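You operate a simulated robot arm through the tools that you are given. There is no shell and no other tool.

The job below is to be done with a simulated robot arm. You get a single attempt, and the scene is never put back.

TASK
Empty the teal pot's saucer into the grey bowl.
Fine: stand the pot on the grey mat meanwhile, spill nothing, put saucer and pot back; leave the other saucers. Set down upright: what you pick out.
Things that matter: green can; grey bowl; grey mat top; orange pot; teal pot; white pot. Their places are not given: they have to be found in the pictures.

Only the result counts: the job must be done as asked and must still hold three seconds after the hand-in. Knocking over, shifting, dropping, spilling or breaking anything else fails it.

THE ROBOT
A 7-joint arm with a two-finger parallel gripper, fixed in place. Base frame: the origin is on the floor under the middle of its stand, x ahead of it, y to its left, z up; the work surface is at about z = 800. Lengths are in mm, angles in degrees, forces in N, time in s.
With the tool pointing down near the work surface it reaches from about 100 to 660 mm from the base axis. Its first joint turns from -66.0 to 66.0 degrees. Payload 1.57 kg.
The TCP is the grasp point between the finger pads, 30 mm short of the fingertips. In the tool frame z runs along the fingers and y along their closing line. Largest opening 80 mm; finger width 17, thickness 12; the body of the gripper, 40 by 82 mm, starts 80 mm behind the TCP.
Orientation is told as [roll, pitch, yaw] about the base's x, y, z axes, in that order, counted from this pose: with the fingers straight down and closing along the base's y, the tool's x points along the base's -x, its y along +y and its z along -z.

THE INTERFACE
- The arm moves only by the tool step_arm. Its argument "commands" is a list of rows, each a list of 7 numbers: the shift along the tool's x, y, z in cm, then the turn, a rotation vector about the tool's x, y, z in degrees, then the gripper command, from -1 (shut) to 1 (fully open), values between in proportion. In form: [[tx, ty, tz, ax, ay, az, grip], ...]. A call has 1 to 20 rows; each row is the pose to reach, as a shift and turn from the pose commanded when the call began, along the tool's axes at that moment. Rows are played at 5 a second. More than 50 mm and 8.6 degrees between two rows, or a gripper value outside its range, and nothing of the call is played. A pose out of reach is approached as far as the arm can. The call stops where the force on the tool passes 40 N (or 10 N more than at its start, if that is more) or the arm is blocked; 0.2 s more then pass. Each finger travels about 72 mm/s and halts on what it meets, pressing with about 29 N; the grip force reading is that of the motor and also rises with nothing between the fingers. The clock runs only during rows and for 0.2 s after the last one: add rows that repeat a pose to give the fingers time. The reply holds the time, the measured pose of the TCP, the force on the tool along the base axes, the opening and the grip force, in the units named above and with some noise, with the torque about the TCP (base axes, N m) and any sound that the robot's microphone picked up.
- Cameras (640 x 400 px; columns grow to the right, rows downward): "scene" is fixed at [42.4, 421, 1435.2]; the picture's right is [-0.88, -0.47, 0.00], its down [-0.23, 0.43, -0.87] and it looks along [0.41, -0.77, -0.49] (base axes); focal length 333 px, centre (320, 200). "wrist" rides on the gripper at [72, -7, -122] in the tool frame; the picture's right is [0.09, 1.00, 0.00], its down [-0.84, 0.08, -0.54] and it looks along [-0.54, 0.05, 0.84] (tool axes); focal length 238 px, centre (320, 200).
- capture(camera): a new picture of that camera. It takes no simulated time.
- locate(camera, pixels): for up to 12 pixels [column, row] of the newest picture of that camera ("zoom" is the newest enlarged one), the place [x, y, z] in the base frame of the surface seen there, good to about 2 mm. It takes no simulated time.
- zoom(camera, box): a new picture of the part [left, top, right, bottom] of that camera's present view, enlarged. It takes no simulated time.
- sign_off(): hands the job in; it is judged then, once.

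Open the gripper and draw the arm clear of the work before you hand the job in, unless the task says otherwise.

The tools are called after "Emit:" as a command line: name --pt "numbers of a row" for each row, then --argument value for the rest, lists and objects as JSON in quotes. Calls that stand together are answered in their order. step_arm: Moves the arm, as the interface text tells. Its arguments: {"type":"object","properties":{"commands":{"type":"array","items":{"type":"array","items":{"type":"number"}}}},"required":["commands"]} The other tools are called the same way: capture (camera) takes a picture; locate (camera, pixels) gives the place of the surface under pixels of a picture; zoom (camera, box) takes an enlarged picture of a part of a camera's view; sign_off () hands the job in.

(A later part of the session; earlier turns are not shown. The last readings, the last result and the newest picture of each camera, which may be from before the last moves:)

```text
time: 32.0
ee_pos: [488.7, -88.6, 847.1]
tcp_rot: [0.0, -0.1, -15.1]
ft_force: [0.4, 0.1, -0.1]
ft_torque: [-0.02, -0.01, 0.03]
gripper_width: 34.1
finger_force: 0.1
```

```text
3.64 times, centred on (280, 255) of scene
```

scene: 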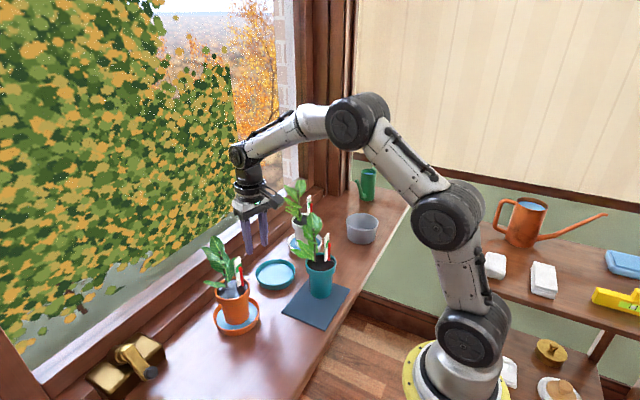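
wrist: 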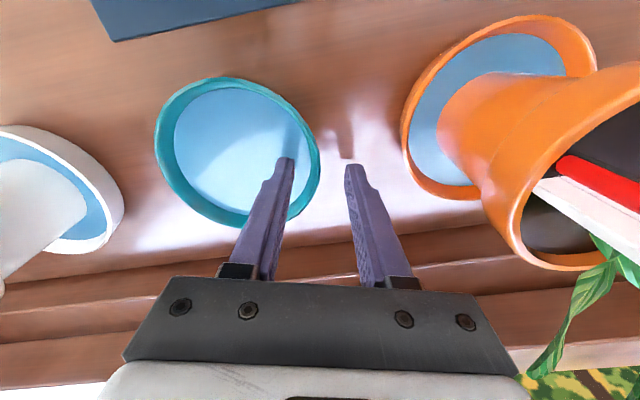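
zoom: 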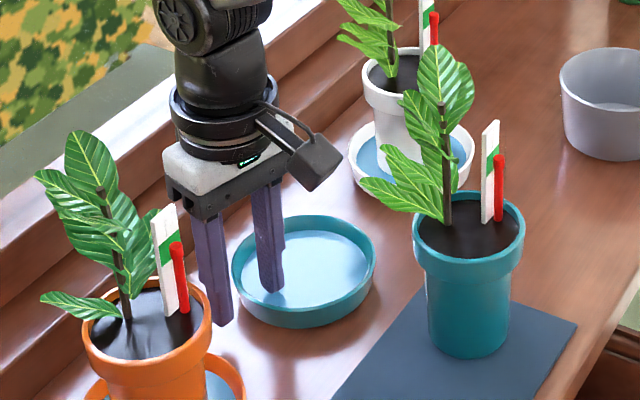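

The fingers straddle the rim wall, which passes midway (column about 319) between them. I descend a further 6.5 mm in small steps, watching for floor contact.

Emit:
step_arm --pt "0 0 0.15 0 0 0 -0.15" --pt "0 0 0.3 0 0 0 -0.15" --pt "0 0 0.45 0 0 0 -0.15" --pt "0 0 0.6 0 0 0 -0.15" --pt "0 0 0.65 0 0 0 -0.15" --pt "0 0 0.65 0 0 0 -0.15"

Emit:
step_arm --pt "0 0 0 0 0 0 -0.15"

Emit:
zoom --camera "wrist" --box '[230, 70, 400, 240]'

```text
time: 33.4
ee_pos: [487.3, -87.1, 839.7]
tcp_rot: [-0.1, -0.1, -14.9]
ft_force: [-0.7, 0.6, -1.0]
ft_torque: [0.01, 0.03, 0.0]
gripper_width: 34.0
finger_force: 0.1
```

```text
time: 33.8
ee_pos: [487.7, -87.3, 840.1]
tcp_rot: [0.0, 0.0, -15.0]
ft_force: [-1.3, 0.2, -0.2]
ft_torque: [0.02, 0.01, -0.01]
gripper_width: 34.1
finger_force: 0.1
```

```text
2.35 times, centred on (315, 155) of wrist
```

zoom: 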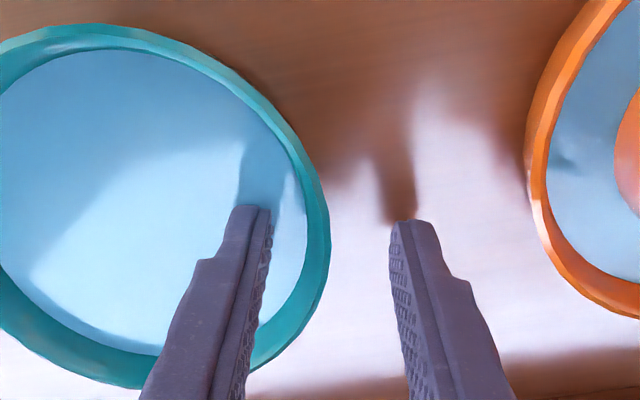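

No contact force at TCP z=840 (tips about 810, floor about 806.5). I lower 1 mm more and close slowly onto the wall.

Emit:
step_arm --pt "0 0 0.1 0 0 0 -0.15" --pt "0 0 0.1 0 0 0 -0.3" --pt "0 0 0.1 0 0 0 -0.45" --pt "0 0 0.1 0 0 0 -0.6" --pt "0 0 0.1 0 0 0 -0.7" --pt "0 0 0.1 0 0 0 -0.75" --pt "0 0 0.1 0 0 0 -0.8" --pt "0 0 0.1 0 0 0 -0.85" --pt "0 0 0.1 0 0 0 -0.88" --pt "0 0 0.1 0 0 0 -0.9" --pt "0 0 0.1 0 0 0 -0.92" --pt "0 0 0.1 0 0 0 -0.95" --pt "0 0 0.1 0 0 0 -1" --pt "0 0 0.1 0 0 0 -1" --pt "0 0 0.1 0 0 0 -1"

Emit:
zoom --camera "wrist" --box '[140, 60, 400, 240]'

Emit:
zoom --camera "scene" --box '[230, 220, 320, 310]'

```text
time: 37.0
ee_pos: [487.4, -87.1, 838.3]
tcp_rot: [0.0, 0.0, -15.1]
ft_force: [0.3, 0.5, 3.5]
ft_torque: [-0.39, 0.09, 0.11]
gripper_width: 4.7
finger_force: 25.2
```

```text
2.22 times, centred on (270, 150) of wrist
```

zoom: 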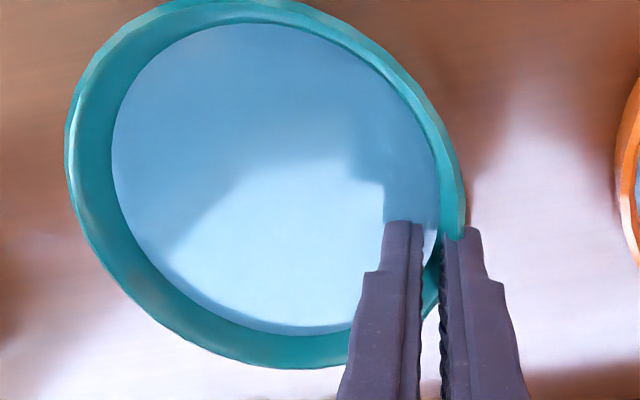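

```text
4.44 times, centred on (275, 265) of scene
```

zoom: 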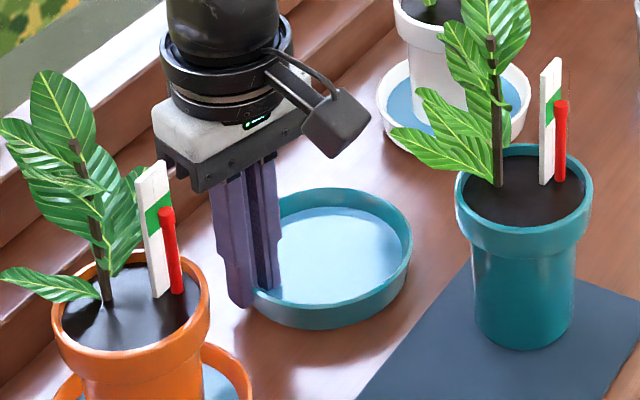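

The wall is gripped (4.7 mm wide), but a torque of -0.39 N·m and +3.5 N show that the slightly flared wall makes the saucer's far side press on the table. I rotate the tool 2° about its x axis, around the pinch point, to align the pads with the wall and relieve this.

Emit:
step_arm --pt "0 0.018 0 0.5 0 0 -1" --pt "0 0.035 0 1 0 0 -1" --pt "0 0.053 0 1.5 0 0 -1" --pt "0 0.07 0 2 0 0 -1" --pt "0 0.07 0 2 0 0 -1"

Emit:
step_arm --pt "0 0 0 0 0 0 -1"

```text
time: 38.2
ee_pos: [487.6, -86.5, 839.6]
tcp_rot: [-2.0, 0.0, -14.9]
ft_force: [-0.9, -0.8, 4.5]
ft_torque: [-0.37, 0.09, -0.15]
gripper_width: 4.3
finger_force: 24.7
```

```text
time: 38.6
ee_pos: [488.1, -86.6, 839.7]
tcp_rot: [-2.0, -0.1, -15.1]
ft_force: [-0.3, -0.8, 3.7]
ft_torque: [-0.38, 0.11, 0.09]
gripper_width: 4.3
finger_force: 25.6
```

The opening shrank to 4.3 mm but the torque is still -0.38, so the wall flares more than that. I continue rotating another 3° around the pinch point.

Emit:
step_arm --pt "0 0.018 0 0.5 0 0 -1" --pt "0 0.035 0 1 0 0 -1" --pt "0 0.053 0 1.5 0 0 -1" --pt "0 0.07 0 2 0 0 -1" --pt "0 0.088 0 2.5 0 0 -1" --pt "0 0.105 0 3 0 0 -1" --pt "0 0.105 0 3 0 0 -1"

Emit:
step_arm --pt "0 0 0 0 0 0 -1"

Emit:
zoom --camera "scene" --box '[250, 235, 310, 300]'

```text
time: 40.2
ee_pos: [487.5, -85.7, 838.3]
tcp_rot: [-5.0, 0.0, -15.0]
ft_force: [0.3, 0.3, 4.4]
ft_torque: [-0.38, 0.05, 0.03]
gripper_width: 4.0
finger_force: 24.6
```

```text
time: 40.6
ee_pos: [489.4, -85.3, 838.2]
tcp_rot: [-5.0, 0.0, -15.0]
ft_force: [1.2, -0.1, 4.0]
ft_torque: [-0.4, 0.09, 0.01]
gripper_width: 3.7
finger_force: 24.9
```

```text
6.15 times, centred on (280, 268) of scene
```

zoom: 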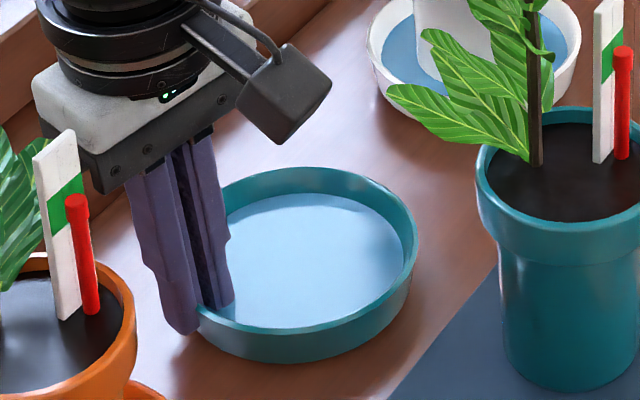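

The opening keeps shrinking (3.7 mm) while the torque stays grip-limited, so a few degrees of flare remain. That is small compared with the ~12° the water could stand, so I lift slowly by 10 mm and look at the saucer's attitude.

Emit:
step_arm --pt "0 -0.009 -0.1 0 0 0 -1" --pt "0 -0.017 -0.2 0 0 0 -1" --pt "0 -0.026 -0.3 0 0 0 -1" --pt "0 -0.035 -0.4 0 0 0 -1" --pt "0 -0.044 -0.5 0 0 0 -1" --pt "0 -0.044 -0.5 0 0 0 -1"

Emit:
zoom --camera "scene" --box '[250, 235, 310, 300]'

Emit:
zoom --camera "wrist" --box '[140, 60, 400, 240]'

```text
time: 42.0
ee_pos: [487.7, -85.9, 843.9]
tcp_rot: [-4.9, 0.1, -14.9]
ft_force: [0.6, -1.3, 2.6]
ft_torque: [-0.28, 0.1, 0.03]
gripper_width: 2.7
finger_force: 24.3
```

```text
6.15 times, centred on (280, 268) of scene
```

zoom: 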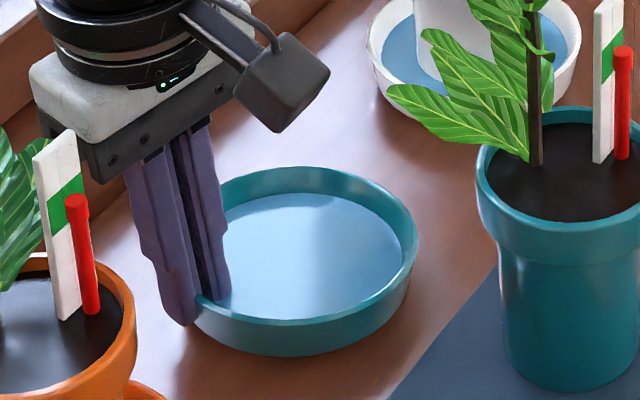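

```text
2.22 times, centred on (270, 150) of wrist
```

zoom: 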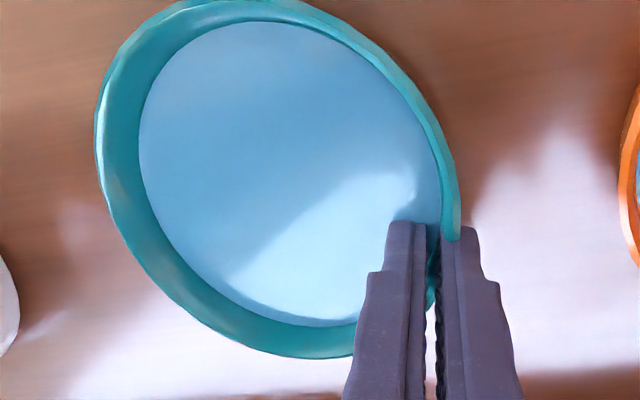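

The opening is 2.7 mm and the torque fell to -0.28, so the wall is aligning with the pads as the near side rises. I lift another 4 mm.

Emit:
step_arm --pt "0 -0.009 -0.1 0 0 0 -1" --pt "0 -0.017 -0.2 0 0 0 -1" --pt "0 -0.026 -0.3 0 0 0 -1" --pt "0 -0.035 -0.4 0 0 0 -1" --pt "0 -0.035 -0.4 0 0 0 -1"

Emit:
zoom --camera "wrist" --box '[140, 60, 400, 240]'

Emit:
zoom --camera "scene" --box '[250, 245, 300, 300]'

```text
time: 43.2
ee_pos: [487.5, -86.3, 848.1]
tcp_rot: [-5.0, 0.0, -15.0]
ft_force: [0.0, -0.5, -1.2]
ft_torque: [0.03, -0.05, -0.03]
gripper_width: 3.2
finger_force: 24.1
```

```text
2.22 times, centred on (270, 150) of wrist
```

zoom: 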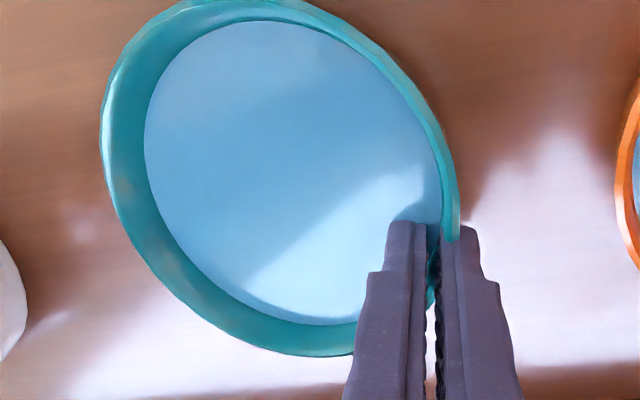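

```text
7.27 times, centred on (275, 272) of scene
```

zoom: 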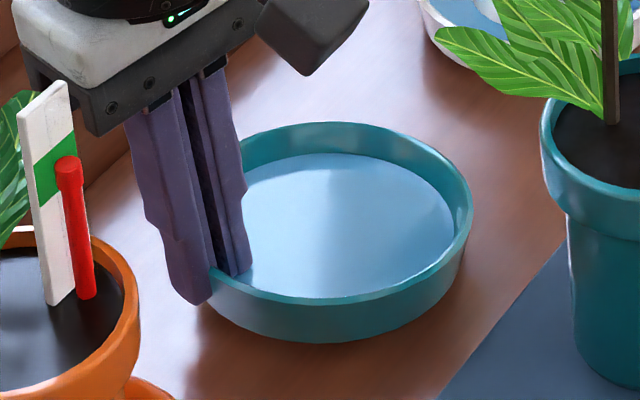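

The far side is just lifting off (-1.2 N, torque near zero). I locate rim points to measure the saucer's tilt before levelling it.

Emit:
locate --camera "zoom" --pixels '[[470, 195], [330, 125], [300, 301], [420, 270], [450, 160], [255, 150], [380, 293], [330, 220], [400, 200], [280, 250], [350, 170], [430, 230]]'

Emit:
locate --camera "wrist" --pixels '[[188, 118], [230, 63], [281, 62], [315, 90], [205, 165], [245, 195], [323, 130], [220, 110], [260, 110], [290, 130], [250, 160], [300, 100]]'

```text
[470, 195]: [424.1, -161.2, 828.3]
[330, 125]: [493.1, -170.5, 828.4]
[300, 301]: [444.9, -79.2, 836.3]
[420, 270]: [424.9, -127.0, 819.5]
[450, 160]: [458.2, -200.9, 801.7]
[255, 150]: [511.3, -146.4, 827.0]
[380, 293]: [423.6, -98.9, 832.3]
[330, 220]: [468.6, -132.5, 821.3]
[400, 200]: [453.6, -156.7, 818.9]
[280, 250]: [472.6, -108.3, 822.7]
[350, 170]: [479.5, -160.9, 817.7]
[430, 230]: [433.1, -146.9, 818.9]
```

```text
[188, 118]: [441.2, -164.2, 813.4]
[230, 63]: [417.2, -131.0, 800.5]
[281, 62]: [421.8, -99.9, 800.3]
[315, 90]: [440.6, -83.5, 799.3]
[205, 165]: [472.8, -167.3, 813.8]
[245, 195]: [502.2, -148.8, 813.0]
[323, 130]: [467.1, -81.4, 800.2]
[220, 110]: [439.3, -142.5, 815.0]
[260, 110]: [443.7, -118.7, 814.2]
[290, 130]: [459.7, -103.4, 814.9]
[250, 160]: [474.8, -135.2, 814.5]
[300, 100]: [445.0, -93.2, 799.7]
```

The scene points suggest the saucer may have shifted several mm when pinched, so I take fresh pictures to measure its position and tilt properly.

Emit:
capture --camera "wrist"

Emit:
zoom --camera "scene" --box '[245, 250, 305, 300]'

```text
taken
```

wrist: 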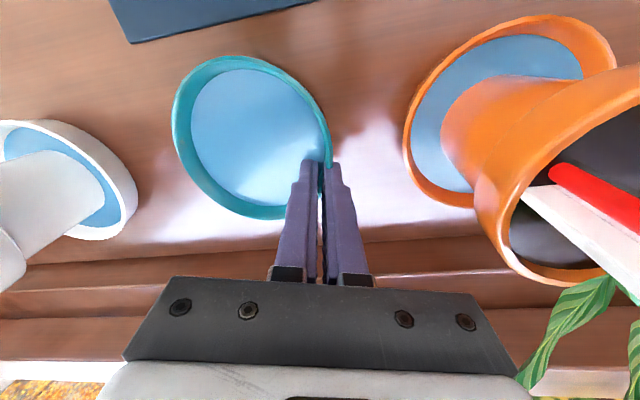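

```text
8.00 times, centred on (275, 275) of scene
```

zoom: 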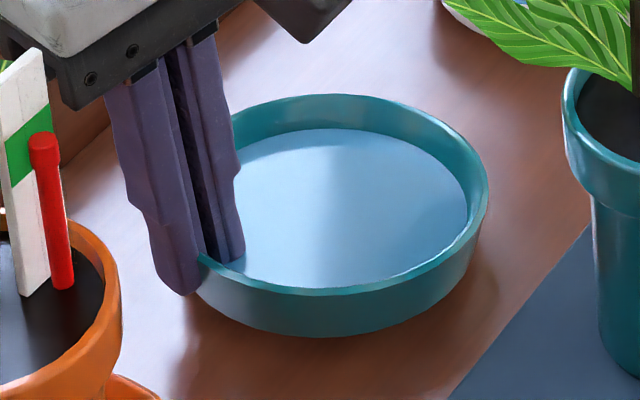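

The same zoom box shows the saucer has moved toward the camera by about 2-3 px. I locate the rim and fingertips in the fresh wrist picture to get consistent numbers.

Emit:
locate --camera "wrist" --pixels '[[310, 163], [333, 165], [329, 130], [327, 140], [318, 100], [290, 75], [240, 58], [185, 90], [175, 120], [190, 165], [230, 205], [270, 217]]'

Emit:
locate --camera "zoom" --pixels '[[487, 195], [345, 97], [320, 290], [420, 270], [450, 135], [240, 120], [205, 255], [180, 290], [235, 260], [250, 310], [330, 330], [470, 240]]'

```text
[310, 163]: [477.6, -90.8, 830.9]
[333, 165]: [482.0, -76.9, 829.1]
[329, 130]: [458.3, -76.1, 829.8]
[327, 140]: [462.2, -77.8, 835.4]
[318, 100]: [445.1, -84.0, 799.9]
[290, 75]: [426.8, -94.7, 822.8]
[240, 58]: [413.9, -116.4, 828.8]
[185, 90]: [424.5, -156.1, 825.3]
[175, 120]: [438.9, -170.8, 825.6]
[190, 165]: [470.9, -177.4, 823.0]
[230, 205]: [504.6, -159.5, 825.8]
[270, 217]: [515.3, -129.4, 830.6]
```

```text
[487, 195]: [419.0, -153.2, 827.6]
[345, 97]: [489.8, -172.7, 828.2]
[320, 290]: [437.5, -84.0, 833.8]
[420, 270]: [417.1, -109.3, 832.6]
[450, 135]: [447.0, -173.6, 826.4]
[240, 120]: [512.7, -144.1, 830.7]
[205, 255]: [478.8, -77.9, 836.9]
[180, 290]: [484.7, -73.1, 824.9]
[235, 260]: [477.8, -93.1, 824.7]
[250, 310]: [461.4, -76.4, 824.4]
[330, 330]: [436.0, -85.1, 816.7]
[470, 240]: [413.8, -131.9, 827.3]
```

The saucer now sits about 5° tilted, lower at its far side. Before levelling it I check how close the orange leaf near wrist (560,320) is to the gripper body.

Emit:
locate --camera "wrist" --pixels '[[535, 365], [560, 320], [590, 290], [520, 375], [600, 340], [630, 360], [540, 195], [560, 175], [500, 330], [470, 320], [450, 300], [515, 350]]'

Emit:
zoom --camera "scene" --box '[195, 200, 295, 300]'

```text
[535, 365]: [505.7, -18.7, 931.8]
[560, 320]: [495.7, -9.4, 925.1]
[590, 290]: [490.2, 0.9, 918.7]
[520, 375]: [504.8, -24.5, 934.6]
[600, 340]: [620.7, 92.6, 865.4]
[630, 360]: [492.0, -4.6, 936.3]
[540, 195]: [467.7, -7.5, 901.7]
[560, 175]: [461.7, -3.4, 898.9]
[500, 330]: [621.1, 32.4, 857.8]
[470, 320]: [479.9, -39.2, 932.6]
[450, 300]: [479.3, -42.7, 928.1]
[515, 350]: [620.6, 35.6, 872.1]
```

```text
4.00 times, centred on (245, 250) of scene
```

zoom: 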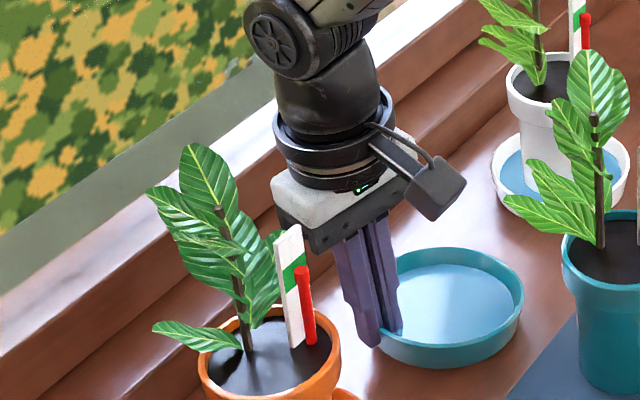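

The gripper's +y face (480,-40,932) is about 20 mm away from the nearest leaf tip (505,-25,935), so levelling is safe. I lift 10 mm and then rotate another 5° around the pinch point to level the saucer.

Emit:
step_arm --pt "0 -0.017 -0.2 0 0 0 -1" --pt "0 -0.035 -0.4 0 0 0 -1" --pt "0 -0.052 -0.6 0 0 0 -1" --pt "0 -0.07 -0.8 0 0 0 -1" --pt "0 -0.087 -1.0 0 0 0 -1" --pt "0 -0.052 -1.0 1 0 0 -1" --pt "0 -0.017 -1.0 2 0 0 -1" --pt "0 0.018 -1.0 3 0 0 -1" --pt "0 0.053 -1.0 4 0 0 -1" --pt "0 0.087 -1.0 5 0 0 -1" --pt "0 0.087 -1.0 5 0 0 -1"

Emit:
capture --camera "wrist"

Emit:
zoom --camera "scene" --box '[245, 245, 305, 295]'

```text
time: 45.6
ee_pos: [488.4, -84.3, 858.8]
tcp_rot: [-9.9, 0.0, -15.0]
ft_force: [0.4, -0.3, -0.4]
ft_torque: [0.0, 0.01, 0.01]
gripper_width: 0.2
finger_force: 21.8
```

```text
taken
```

wrist: 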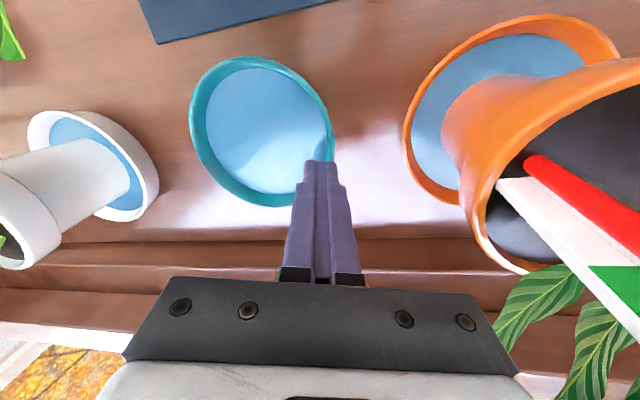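

```text
8.00 times, centred on (275, 270) of scene
```

zoom: 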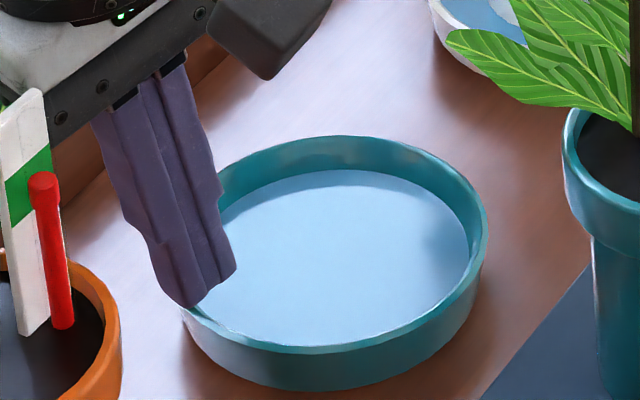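

The fingers are fully shut (0.2 mm) and empty: the saucer slipped out of the pinch and lies back on the table. I check that it is flat, still full, and that nothing spilled.

Emit:
locate --camera "zoom" --pixels '[[485, 240], [345, 138], [330, 349], [430, 318], [240, 165], [205, 322], [340, 260], [420, 260], [290, 300], [340, 200], [330, 380], [455, 185]]'

Emit:
zoom --camera "wrist" --box '[120, 30, 420, 240]'

Emit:
zoom --camera "scene" --box '[225, 230, 325, 330]'

```text
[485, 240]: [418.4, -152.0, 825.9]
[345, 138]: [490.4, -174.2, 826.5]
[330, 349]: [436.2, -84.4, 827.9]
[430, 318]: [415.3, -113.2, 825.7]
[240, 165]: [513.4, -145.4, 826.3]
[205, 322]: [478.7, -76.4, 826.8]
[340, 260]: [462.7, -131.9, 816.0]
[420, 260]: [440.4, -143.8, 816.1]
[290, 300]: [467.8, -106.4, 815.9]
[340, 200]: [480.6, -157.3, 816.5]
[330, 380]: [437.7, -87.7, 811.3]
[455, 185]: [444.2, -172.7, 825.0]
```

```text
1.90 times, centred on (270, 135) of wrist
```

zoom: 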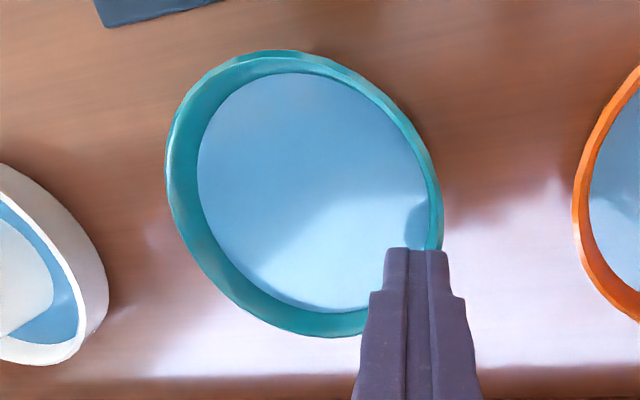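

```text
4.00 times, centred on (275, 280) of scene
```

zoom: 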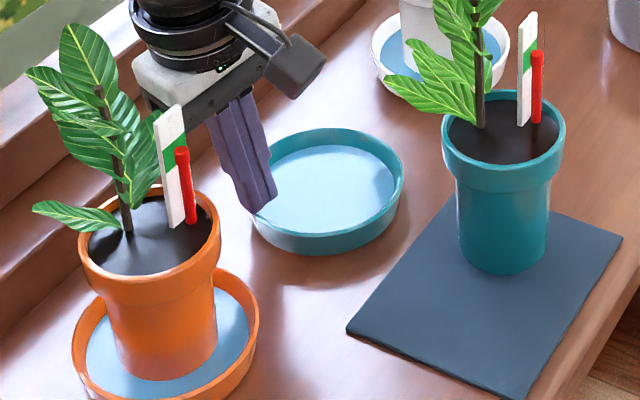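

The saucer lies flat (rim 826, water still 816, no water on the table), its centre now about (464,-128), shifted by (-10,+9). I raise the closed hand straight up 60 mm and take out the 10° roll.

Emit:
step_arm --pt "0 -0.17 -0.98 0 0 0 -1" --pt "0 -0.35 -1.97 0 0 0 -1" --pt "0 -0.52 -2.95 0 0 0 -1" --pt "0 -0.7 -3.94 -2.5 0 0 -1" --pt "0 -0.87 -4.92 -5 0 0 -1" --pt "0 -1.04 -5.91 -7.5 0 0 -1" --pt "0 -1.04 -5.91 -10 0 0 -1" --pt "0 -1.04 -5.91 -10 0 0 -1"

Emit:
capture --camera "wrist"

```text
time: 47.4
ee_pos: [488.1, -83.2, 917.9]
tcp_rot: [0.1, 0.0, -15.0]
ft_force: [0.1, 0.0, 0.4]
ft_torque: [0.0, -0.02, -0.04]
gripper_width: 0.1
finger_force: 21.4
```

```text
taken
```

wrist: 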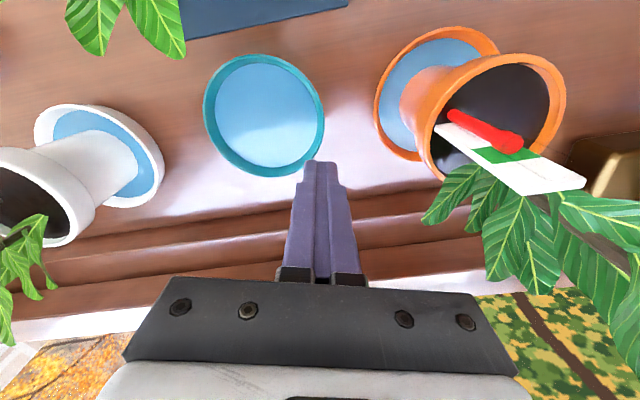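

The hand is clear above. I zoom in on the saucer here to see its facets and fix its centre from this viewpoint as well.

Emit:
zoom --camera "wrist" --box '[195, 45, 335, 185]'

```text
2.86 times, centred on (265, 115) of wrist
```

zoom: 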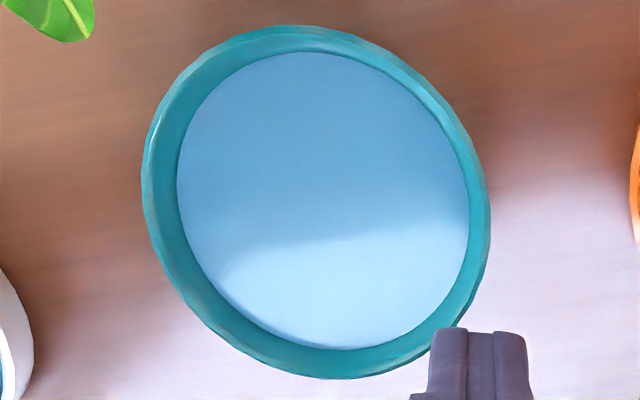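

The rim spans (143,190) to (489,205) in this zoom. I locate eight points round it.

Emit:
locate --camera "zoom" --pixels '[[146, 190], [486, 205], [290, 30], [330, 374], [203, 78], [428, 92], [213, 322], [425, 340], [320, 200], [160, 260], [470, 280], [250, 355]]'

```text
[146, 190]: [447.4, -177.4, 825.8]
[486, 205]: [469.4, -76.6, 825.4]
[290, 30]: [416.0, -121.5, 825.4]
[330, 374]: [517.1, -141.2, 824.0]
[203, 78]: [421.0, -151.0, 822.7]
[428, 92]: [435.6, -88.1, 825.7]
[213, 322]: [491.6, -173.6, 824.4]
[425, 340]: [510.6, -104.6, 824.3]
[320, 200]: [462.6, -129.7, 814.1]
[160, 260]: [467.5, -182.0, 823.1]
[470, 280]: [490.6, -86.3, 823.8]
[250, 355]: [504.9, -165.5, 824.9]
```

Averaging the views gives the saucer centre at about (465,-129). To get it away from the orange plant I will push it back from inside along (+x,-y): closed fingers, yaw -45°, first moved over (482,-146) and then lowered inside to about z=842.

Emit:
step_arm --pt "-0.26 -1.56 0 0 0 7.5 -1" --pt "-0.53 -3.12 0 0 0 15 -1" --pt "-0.79 -4.68 0 0 0 22.5 -1" --pt "-1.05 -6.24 0 0 0 30 -1" --pt "-1.05 -6.24 1.5 0 0 30 -1" --pt "-1.05 -6.24 3.0 0 0 30 -1" --pt "-1.05 -6.24 4.5 0 0 30 -1" --pt "-1.05 -6.24 6.0 0 0 30 -1" --pt "-1.05 -6.24 7.0 0 0 30 -1" --pt "-1.05 -6.24 7.6 0 0 30 -1" --pt "-1.05 -6.24 7.6 0 0 30 -1"

Emit:
capture --camera "wrist"

Emit:
zoom --camera "scene" --box '[220, 210, 330, 310]'

```text
time: 49.8
ee_pos: [483.0, -147.6, 842.3]
tcp_rot: [-0.1, 0.0, -44.9]
ft_force: [-0.6, -0.2, 0.1]
ft_torque: [0.01, 0.01, 0.03]
gripper_width: 0.3
finger_force: 21.2
```

```text
taken
```

wrist: 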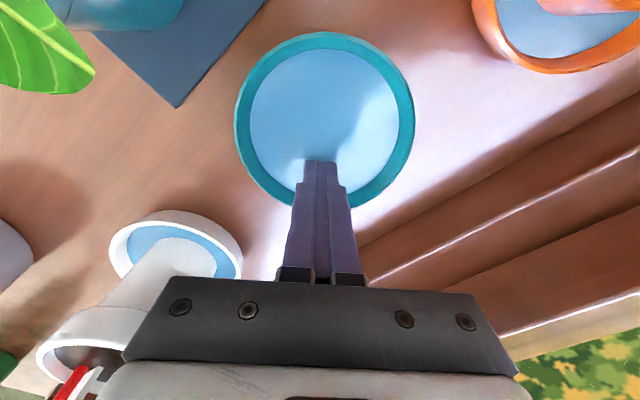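

```text
4.00 times, centred on (275, 260) of scene
```

zoom: 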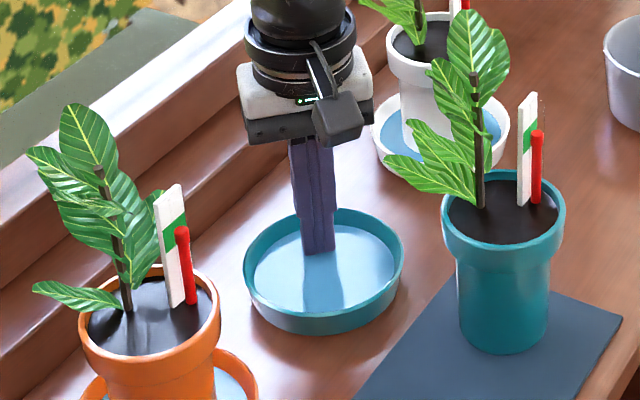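

The closed fingers stand inside the saucer with no contact. I push slowly along the tool's -x (base (+0.71,-0.71)) by 20 mm and then check the saucer.

Emit:
step_arm --pt "-0.3 0 0 0 0 0 -1" --pt "-0.6 0 0 0 0 0 -1" --pt "-0.9 0 0 0 0 0 -1" --pt "-1.1 0 0 0 0 0 -1" --pt "-1.25 0 0 0 0 0 -1" --pt "-1.4 0 0 0 0 0 -1" --pt "-1.55 0 0 0 0 0 -1" --pt "-1.7 0 0 0 0 0 -1" --pt "-1.85 0 0 0 0 0 -1" --pt "-2.0 0 0 0 0 0 -1" --pt "-2.0 0 0 0 0 0 -1"

Emit:
zoom --camera "scene" --box '[245, 250, 305, 300]'

```text
time: 52.2
ee_pos: [496.5, -160.6, 841.2]
tcp_rot: [0.0, 0.0, -45.0]
ft_force: [-0.1, 0.7, 0.6]
ft_torque: [0.03, 0.02, -0.03]
gripper_width: 0.0
finger_force: 21.5
```

```text
8.00 times, centred on (275, 275) of scene
```

zoom: 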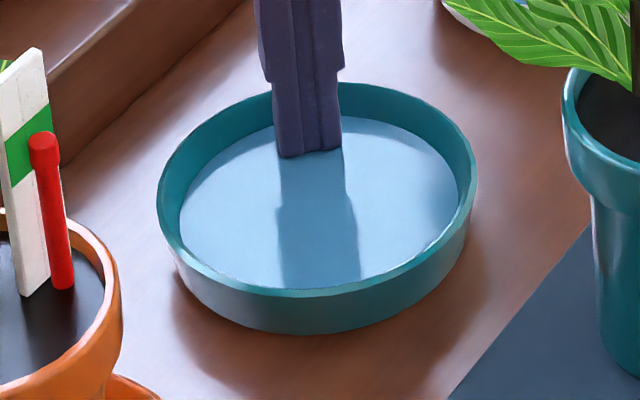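

Compared with the original picture, the saucer is now only about 7 mm off in +y (centre about (472,-130)). I back off the wall and turn the tool to yaw -75° inside the saucer, for a last push toward -y.

Emit:
step_arm --pt "0.5 0 0 0 0 0 -1" --pt "1.0 -0.2 0 0 0 0 -1" --pt "1.4 -0.5 0 0 0 7.5 -1" --pt "1.74 -0.81 0 0 0 15 -1" --pt "1.74 -0.81 0 0 0 22.5 -1" --pt "1.74 -0.81 0 0 0 30 -1" --pt "1.74 -0.81 0 0 0 30 -1"

Emit:
capture --camera "wrist"

```text
time: 53.8
ee_pos: [478.5, -154.8, 842.0]
tcp_rot: [0.0, 0.0, -75.1]
ft_force: [-0.1, -0.6, 0.4]
ft_torque: [-0.03, 0.0, 0.0]
gripper_width: 0.0
finger_force: 20.8
```

```text
taken
```

wrist: 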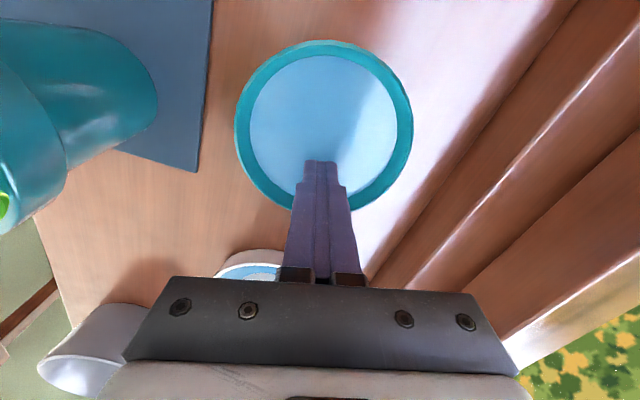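

Yaw is now -75°. I push slowly 21 mm along the tool's -x (toward -y) and compare with the original view.

Emit:
step_arm --pt "-0.3 0 0 0 0 0 -1" --pt "-0.6 0 0 0 0 0 -1" --pt "-0.9 0 0 0 0 0 -1" --pt "-1.1 0 0 0 0 0 -1" --pt "-1.25 0 0 0 0 0 -1" --pt "-1.4 0 0 0 0 0 -1" --pt "-1.55 0 0 0 0 0 -1" --pt "-1.7 0 0 0 0 0 -1" --pt "-1.85 0 0 0 0 0 -1" --pt "-2.0 0 0 0 0 0 -1" --pt "-2.1 0 0 0 0 0 -1" --pt "-2.1 0 0 0 0 0 -1"

Emit:
zoom --camera "scene" --box '[245, 250, 305, 300]'

```text
time: 56.4
ee_pos: [483.8, -173.6, 841.9]
tcp_rot: [0.0, 0.0, -75.0]
ft_force: [0.4, -0.2, 0.2]
ft_torque: [-0.01, 0.03, -0.01]
gripper_width: 0.1
finger_force: 21.6
```

```text
8.00 times, centred on (275, 275) of scene
```

zoom: 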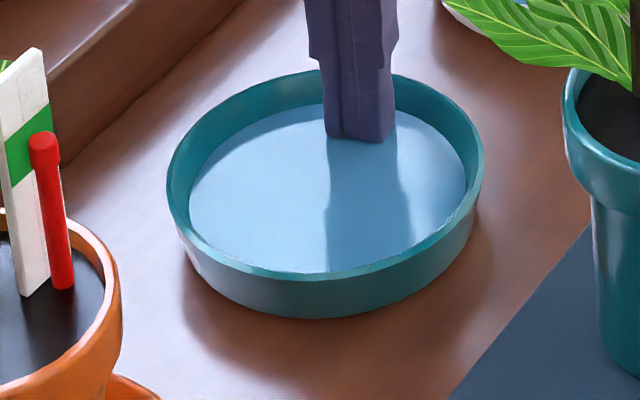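

The rim now matches its original place to within about 3 mm (centre about (474.5,-139.5)), still full and no spill. I back off, raise the hand 95 mm.

Emit:
step_arm --pt "0.4 0 0 0 0 0 -1" --pt "0.8 0 0 0 0 0 -1" --pt "0.8 0 -1.5 0 0 0 -1" --pt "0.8 0 -3.5 0 0 0 -1" --pt "0.8 0 -5.5 0 0 0 -1" --pt "0.8 0 -7.5 0 0 0 -1" --pt "0.8 0 -9.5 0 0 0 -1" --pt "0.8 0 -9.5 0 0 0 -1"

Emit:
zoom --camera "scene" --box '[245, 250, 305, 300]'

Emit:
capture --camera "wrist"

```text
time: 58.2
ee_pos: [482.0, -167.4, 937.8]
tcp_rot: [0.2, -0.1, -75.0]
ft_force: [-0.5, 0.2, -0.1]
ft_torque: [0.0, -0.01, 0.01]
gripper_width: 0.0
finger_force: 20.9
```

```text
8.00 times, centred on (275, 275) of scene
```

zoom: 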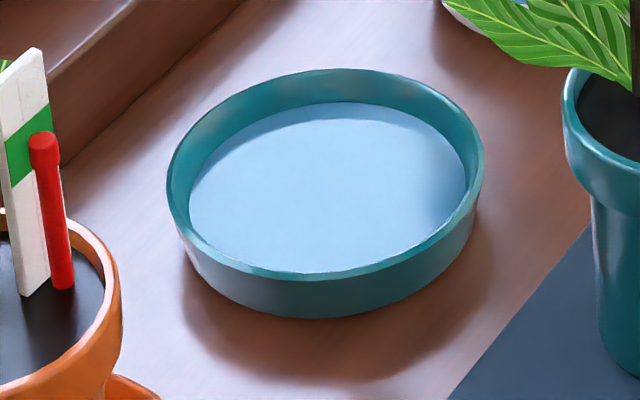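

```text
taken
```

wrist: 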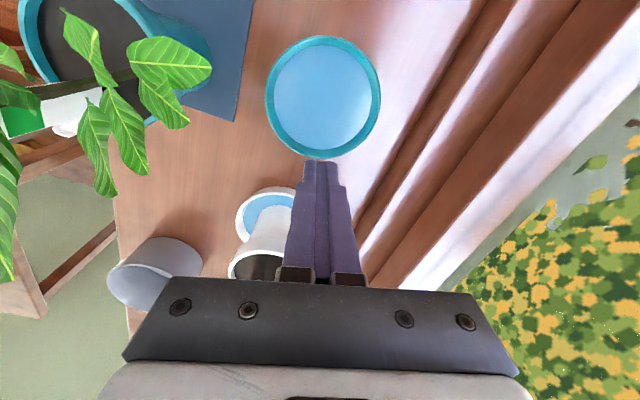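

The saucer is back close to its original spot, centre about (474.7,-140). I measure its wall slope along the column at 310 to choose the roll angle for a flush re-grip.

Emit:
locate --camera "zoom" --pixels '[[310, 277], [310, 283], [310, 290], [310, 297], [310, 304], [310, 311], [410, 245], [415, 260], [417, 275], [240, 262], [243, 280], [245, 295]]'

Emit:
locate --camera "zoom" --pixels '[[169, 190], [482, 160], [335, 71], [420, 240], [215, 245], [235, 100], [435, 92], [325, 72], [340, 200], [370, 75], [300, 80], [350, 100]]'

```text
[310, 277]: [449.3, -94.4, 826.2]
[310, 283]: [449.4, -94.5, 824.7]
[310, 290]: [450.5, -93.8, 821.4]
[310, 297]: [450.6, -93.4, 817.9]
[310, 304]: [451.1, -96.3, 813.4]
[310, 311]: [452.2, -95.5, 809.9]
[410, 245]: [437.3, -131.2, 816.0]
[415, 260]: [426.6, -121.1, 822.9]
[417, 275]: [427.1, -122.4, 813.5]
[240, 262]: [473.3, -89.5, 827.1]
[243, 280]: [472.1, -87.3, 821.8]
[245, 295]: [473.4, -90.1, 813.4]
```

```text
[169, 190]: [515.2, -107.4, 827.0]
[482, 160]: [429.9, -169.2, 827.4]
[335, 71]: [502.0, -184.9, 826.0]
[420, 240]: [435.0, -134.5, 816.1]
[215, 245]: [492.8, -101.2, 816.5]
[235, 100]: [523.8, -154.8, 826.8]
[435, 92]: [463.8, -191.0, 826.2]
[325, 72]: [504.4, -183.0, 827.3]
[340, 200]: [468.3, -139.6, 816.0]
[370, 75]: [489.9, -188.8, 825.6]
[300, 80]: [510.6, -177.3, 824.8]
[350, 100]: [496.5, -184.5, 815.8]
```

The outer wall narrows from about 52.3 to 49.8 mm radius going down, a flare of roughly 9-10°. I move back over the +y edge with yaw -15° and about 30 mm opening at safe height.

Emit:
step_arm --pt "0.93 0.33 0 0 0 -7.5 -0.25" --pt "1.85 0.66 0 0 0 -15 -0.25" --pt "2.78 0.99 0 0 0 -22.5 -0.25" --pt "3.7 1.33 0 0 0 -30 -0.25" --pt "4.63 1.66 0 0 0 -37.5 -0.25" --pt "5.56 1.99 0 0 0 -45 -0.25" --pt "6.48 2.32 0 0 0 -52.5 -0.25" --pt "7.41 2.65 0 0 0 -60 -0.25" --pt "7.41 2.65 0 0 0 -60 -0.25"

Emit:
step_arm --pt "0 0 0 0 0 0 -0.25"

Emit:
step_arm --pt "0 0 0 0 0 0 -0.25"

Emit:
capture --camera "wrist"

```text
time: 60.2
ee_pos: [489.0, -87.7, 936.2]
tcp_rot: [0.0, 0.1, -14.9]
ft_force: [0.1, 0.8, 0.1]
ft_torque: [0.03, -0.01, 0.03]
gripper_width: 30.2
finger_force: 0.0
```

```text
time: 60.6
ee_pos: [489.2, -88.9, 937.5]
tcp_rot: [0.0, 0.1, -15.0]
ft_force: [-0.8, 0.2, 0.4]
ft_torque: [-0.04, -0.02, 0.03]
gripper_width: 30.1
finger_force: 0.1
```

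```text
time: 61.0
ee_pos: [489.0, -89.9, 936.2]
tcp_rot: [0.0, -0.1, -15.0]
ft_force: [-0.3, 0.4, -0.2]
ft_torque: [-0.01, -0.03, -0.01]
gripper_width: 29.8
finger_force: 0.1
```

```text
taken
```

wrist: 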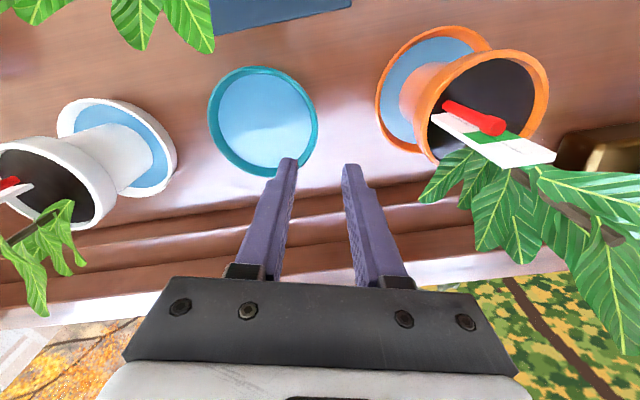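

The TCP is at (489,-89,937). I roll the tool 10° and descend to about z=850, so that the pads come in parallel to the flared wall.

Emit:
step_arm --pt "0 0 0.5 5 0 0 -0.25" --pt "0 0 1.0 10 0 0 -0.25" --pt "0 0 2.5 10 0 0 -0.25" --pt "0 0 4.0 10 0 0 -0.25" --pt "0 0 5.5 10 0 0 -0.25" --pt "0 0 7.0 10 0 0 -0.25" --pt "0 0 8.0 10 0 0 -0.25" --pt "0 0 8.66 10 0 0 -0.25" --pt "0 0 8.66 10 0 0 -0.25"

Emit:
capture --camera "wrist"

Emit:
zoom --camera "scene" --box '[215, 210, 315, 310]'

```text
time: 63.0
ee_pos: [488.4, -88.6, 850.3]
tcp_rot: [-10.0, 0.0, -14.9]
ft_force: [-0.6, 0.0, 1.0]
ft_torque: [-0.02, 0.01, 0.04]
gripper_width: 29.7
finger_force: 0.0
```

```text
taken
```

wrist: 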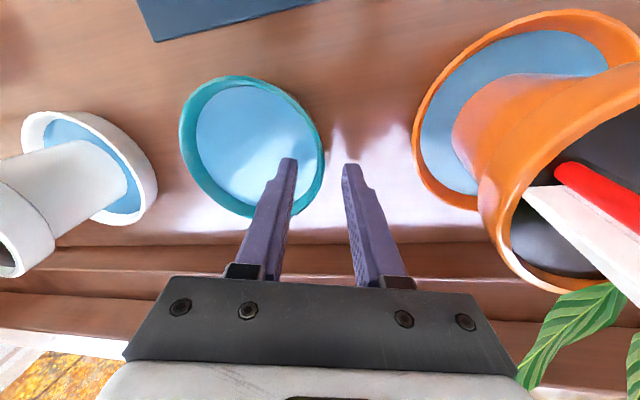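

```text
4.00 times, centred on (265, 260) of scene
```

zoom: 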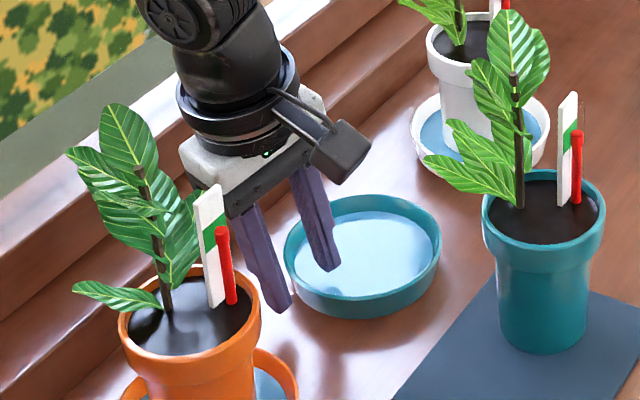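

The wall passes between the fingers. I zoom in to judge the gap on each side and the nearest orange leaf.

Emit:
zoom --camera "wrist" --box '[240, 120, 400, 260]'

Emit:
locate --camera "wrist" --pixels '[[520, 378], [545, 350], [600, 290], [470, 318], [455, 305], [184, 140], [215, 80], [270, 82], [318, 125], [323, 150], [250, 217], [205, 195]]'

```text
2.86 times, centred on (320, 190) of wrist
```

zoom: 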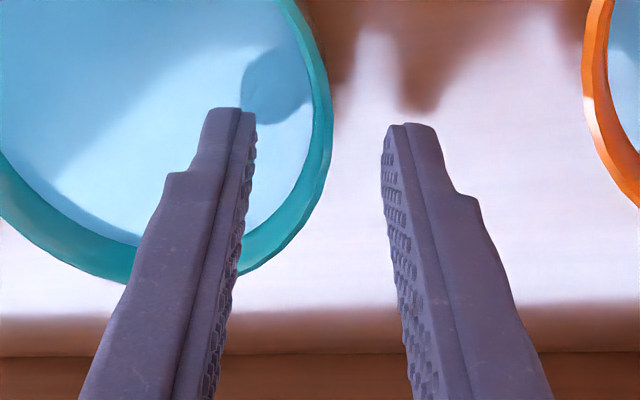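

```text
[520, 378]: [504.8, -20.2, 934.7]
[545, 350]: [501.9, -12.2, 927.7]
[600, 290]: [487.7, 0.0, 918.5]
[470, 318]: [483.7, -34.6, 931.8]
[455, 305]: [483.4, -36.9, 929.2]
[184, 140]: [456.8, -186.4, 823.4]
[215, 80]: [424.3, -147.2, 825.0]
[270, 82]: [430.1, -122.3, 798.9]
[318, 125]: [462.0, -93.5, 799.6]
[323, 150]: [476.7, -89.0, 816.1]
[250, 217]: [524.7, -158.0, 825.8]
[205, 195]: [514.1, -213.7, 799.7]
```

The wall sits about 3 mm nearer the inner finger than the ideal mid-plane, so I shift 3 mm inward while descending the last 12 mm to grip depth.

Emit:
step_arm --pt "0 -0.29 0.05 0 0 0 -0.25" --pt "0 -0.25 0.35 0 0 0 -0.25" --pt "0 -0.2 0.65 0 0 0 -0.25" --pt "0 -0.14 0.94 0 0 0 -0.25" --pt "0 -0.1 1.14 0 0 0 -0.25" --pt "0 -0.087 1.23 0 0 0 -0.25" --pt "0 -0.087 1.23 0 0 0 -0.25"

Emit:
zoom --camera "wrist" --box '[240, 120, 400, 260]'

```text
time: 64.6
ee_pos: [489.1, -91.0, 837.3]
tcp_rot: [-10.1, 0.0, -15.0]
ft_force: [0.4, -0.1, 0.6]
ft_torque: [0.02, -0.01, 0.0]
gripper_width: 30.1
finger_force: 0.1
```

```text
2.86 times, centred on (320, 190) of wrist
```

zoom: 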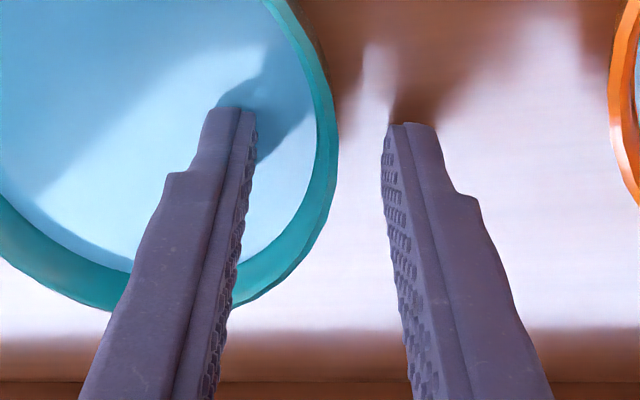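

At rim height (row about 200) the wall (311-330) is centred between the pads (242-393). I close slowly.

Emit:
step_arm --pt "0 0 0 0 0 0 -0.4" --pt "0 0 0 0 0 0 -0.55" --pt "0 0 0 0 0 0 -0.65" --pt "0 0 0 0 0 0 -0.72" --pt "0 0 0 0 0 0 -0.78" --pt "0 0 0 0 0 0 -0.82" --pt "0 0 0 0 0 0 -0.86" --pt "0 0 0 0 0 0 -0.89" --pt "0 0 0 0 0 0 -0.92" --pt "0 0 0 0 0 0 -0.96" --pt "0 0 0 0 0 0 -1" --pt "0 0 0 0 0 0 -1" --pt "0 0 0 0 0 0 -1"

Emit:
capture --camera "wrist"

Emit:
zoom --camera "scene" --box '[245, 250, 305, 300]'

```text
time: 67.4
ee_pos: [488.6, -91.1, 840.1]
tcp_rot: [-10.0, 0.0, -15.0]
ft_force: [0.1, 0.2, 1.3]
ft_torque: [-0.06, -0.04, -0.01]
gripper_width: 2.9
finger_force: 23.7
```

```text
taken
```

wrist: 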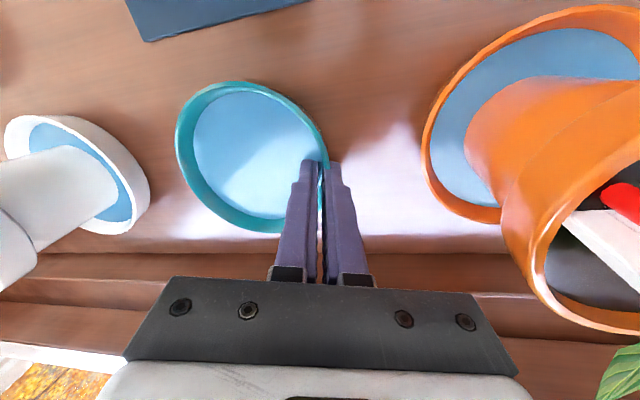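

```text
8.00 times, centred on (275, 275) of scene
```

zoom: 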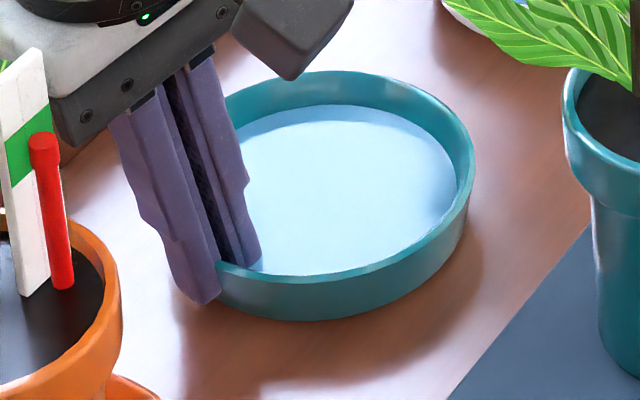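

This time the grip is flush: 2.9 mm opening, torque only -0.06, and the saucer barely moved. I lift slowly 4 mm and check.

Emit:
step_arm --pt "0 -0.017 -0.1 0 0 0 -1" --pt "0 -0.035 -0.2 0 0 0 -1" --pt "0 -0.052 -0.3 0 0 0 -1" --pt "0 -0.07 -0.4 0 0 0 -1" --pt "0 -0.07 -0.4 0 0 0 -1"

Emit:
zoom --camera "scene" --box '[245, 250, 305, 300]'

```text
time: 68.6
ee_pos: [488.4, -91.5, 841.9]
tcp_rot: [-10.0, 0.0, -15.0]
ft_force: [-0.3, -0.5, -0.4]
ft_torque: [0.06, -0.01, 0.0]
gripper_width: 3.0
finger_force: 24.2
```

```text
8.00 times, centred on (275, 275) of scene
```

zoom: 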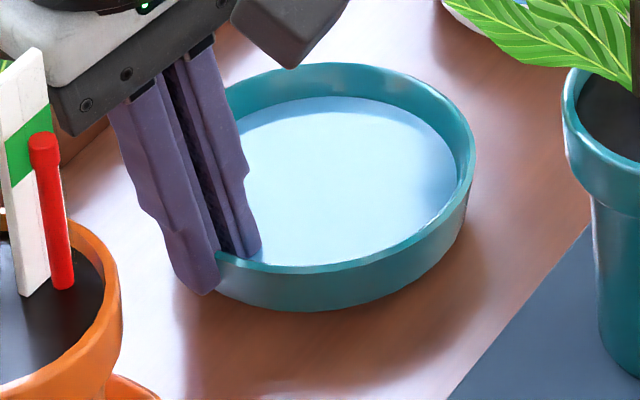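

The saucer rises level (both far and near rim moved up 8 zoom px, torque only +0.06). I keep lifting slowly another 16 mm.

Emit:
step_arm --pt "0 -0.035 -0.2 0 0 0 -1" --pt "0 -0.07 -0.4 0 0 0 -1" --pt "0 -0.105 -0.6 0 0 0 -1" --pt "0 -0.14 -0.8 0 0 0 -1" --pt "0 -0.175 -1.0 0 0 0 -1" --pt "0 -0.21 -1.2 0 0 0 -1" --pt "0 -0.245 -1.4 0 0 0 -1" --pt "0 -0.28 -1.58 0 0 0 -1" --pt "0 -0.28 -1.58 0 0 0 -1"

Emit:
zoom --camera "scene" --box '[245, 245, 305, 295]'

```text
time: 70.6
ee_pos: [489.7, -91.2, 858.4]
tcp_rot: [-10.0, 0.0, -15.1]
ft_force: [0.0, 0.7, -1.3]
ft_torque: [0.04, 0.0, -0.01]
gripper_width: 2.9
finger_force: 24.5
```

```text
8.00 times, centred on (275, 270) of scene
```

zoom: 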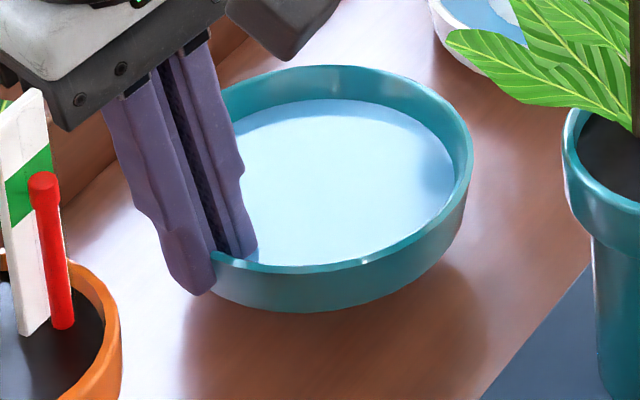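

The saucer is up about 20 mm, held at 2.9 mm. I check its level via rim points before going higher.

Emit:
locate --camera "zoom" --pixels '[[470, 160], [340, 67], [300, 270], [400, 240], [440, 105], [250, 85], [230, 258], [350, 180], [280, 220], [420, 180], [330, 100], [330, 250]]'

```text
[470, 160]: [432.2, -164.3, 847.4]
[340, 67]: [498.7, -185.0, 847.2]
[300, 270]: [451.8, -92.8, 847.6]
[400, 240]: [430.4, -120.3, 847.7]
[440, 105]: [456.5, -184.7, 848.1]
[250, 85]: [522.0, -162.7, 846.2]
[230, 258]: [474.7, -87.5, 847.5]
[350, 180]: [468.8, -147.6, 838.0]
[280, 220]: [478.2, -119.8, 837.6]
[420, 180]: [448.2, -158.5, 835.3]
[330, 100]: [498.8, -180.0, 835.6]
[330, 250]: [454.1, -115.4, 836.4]
```

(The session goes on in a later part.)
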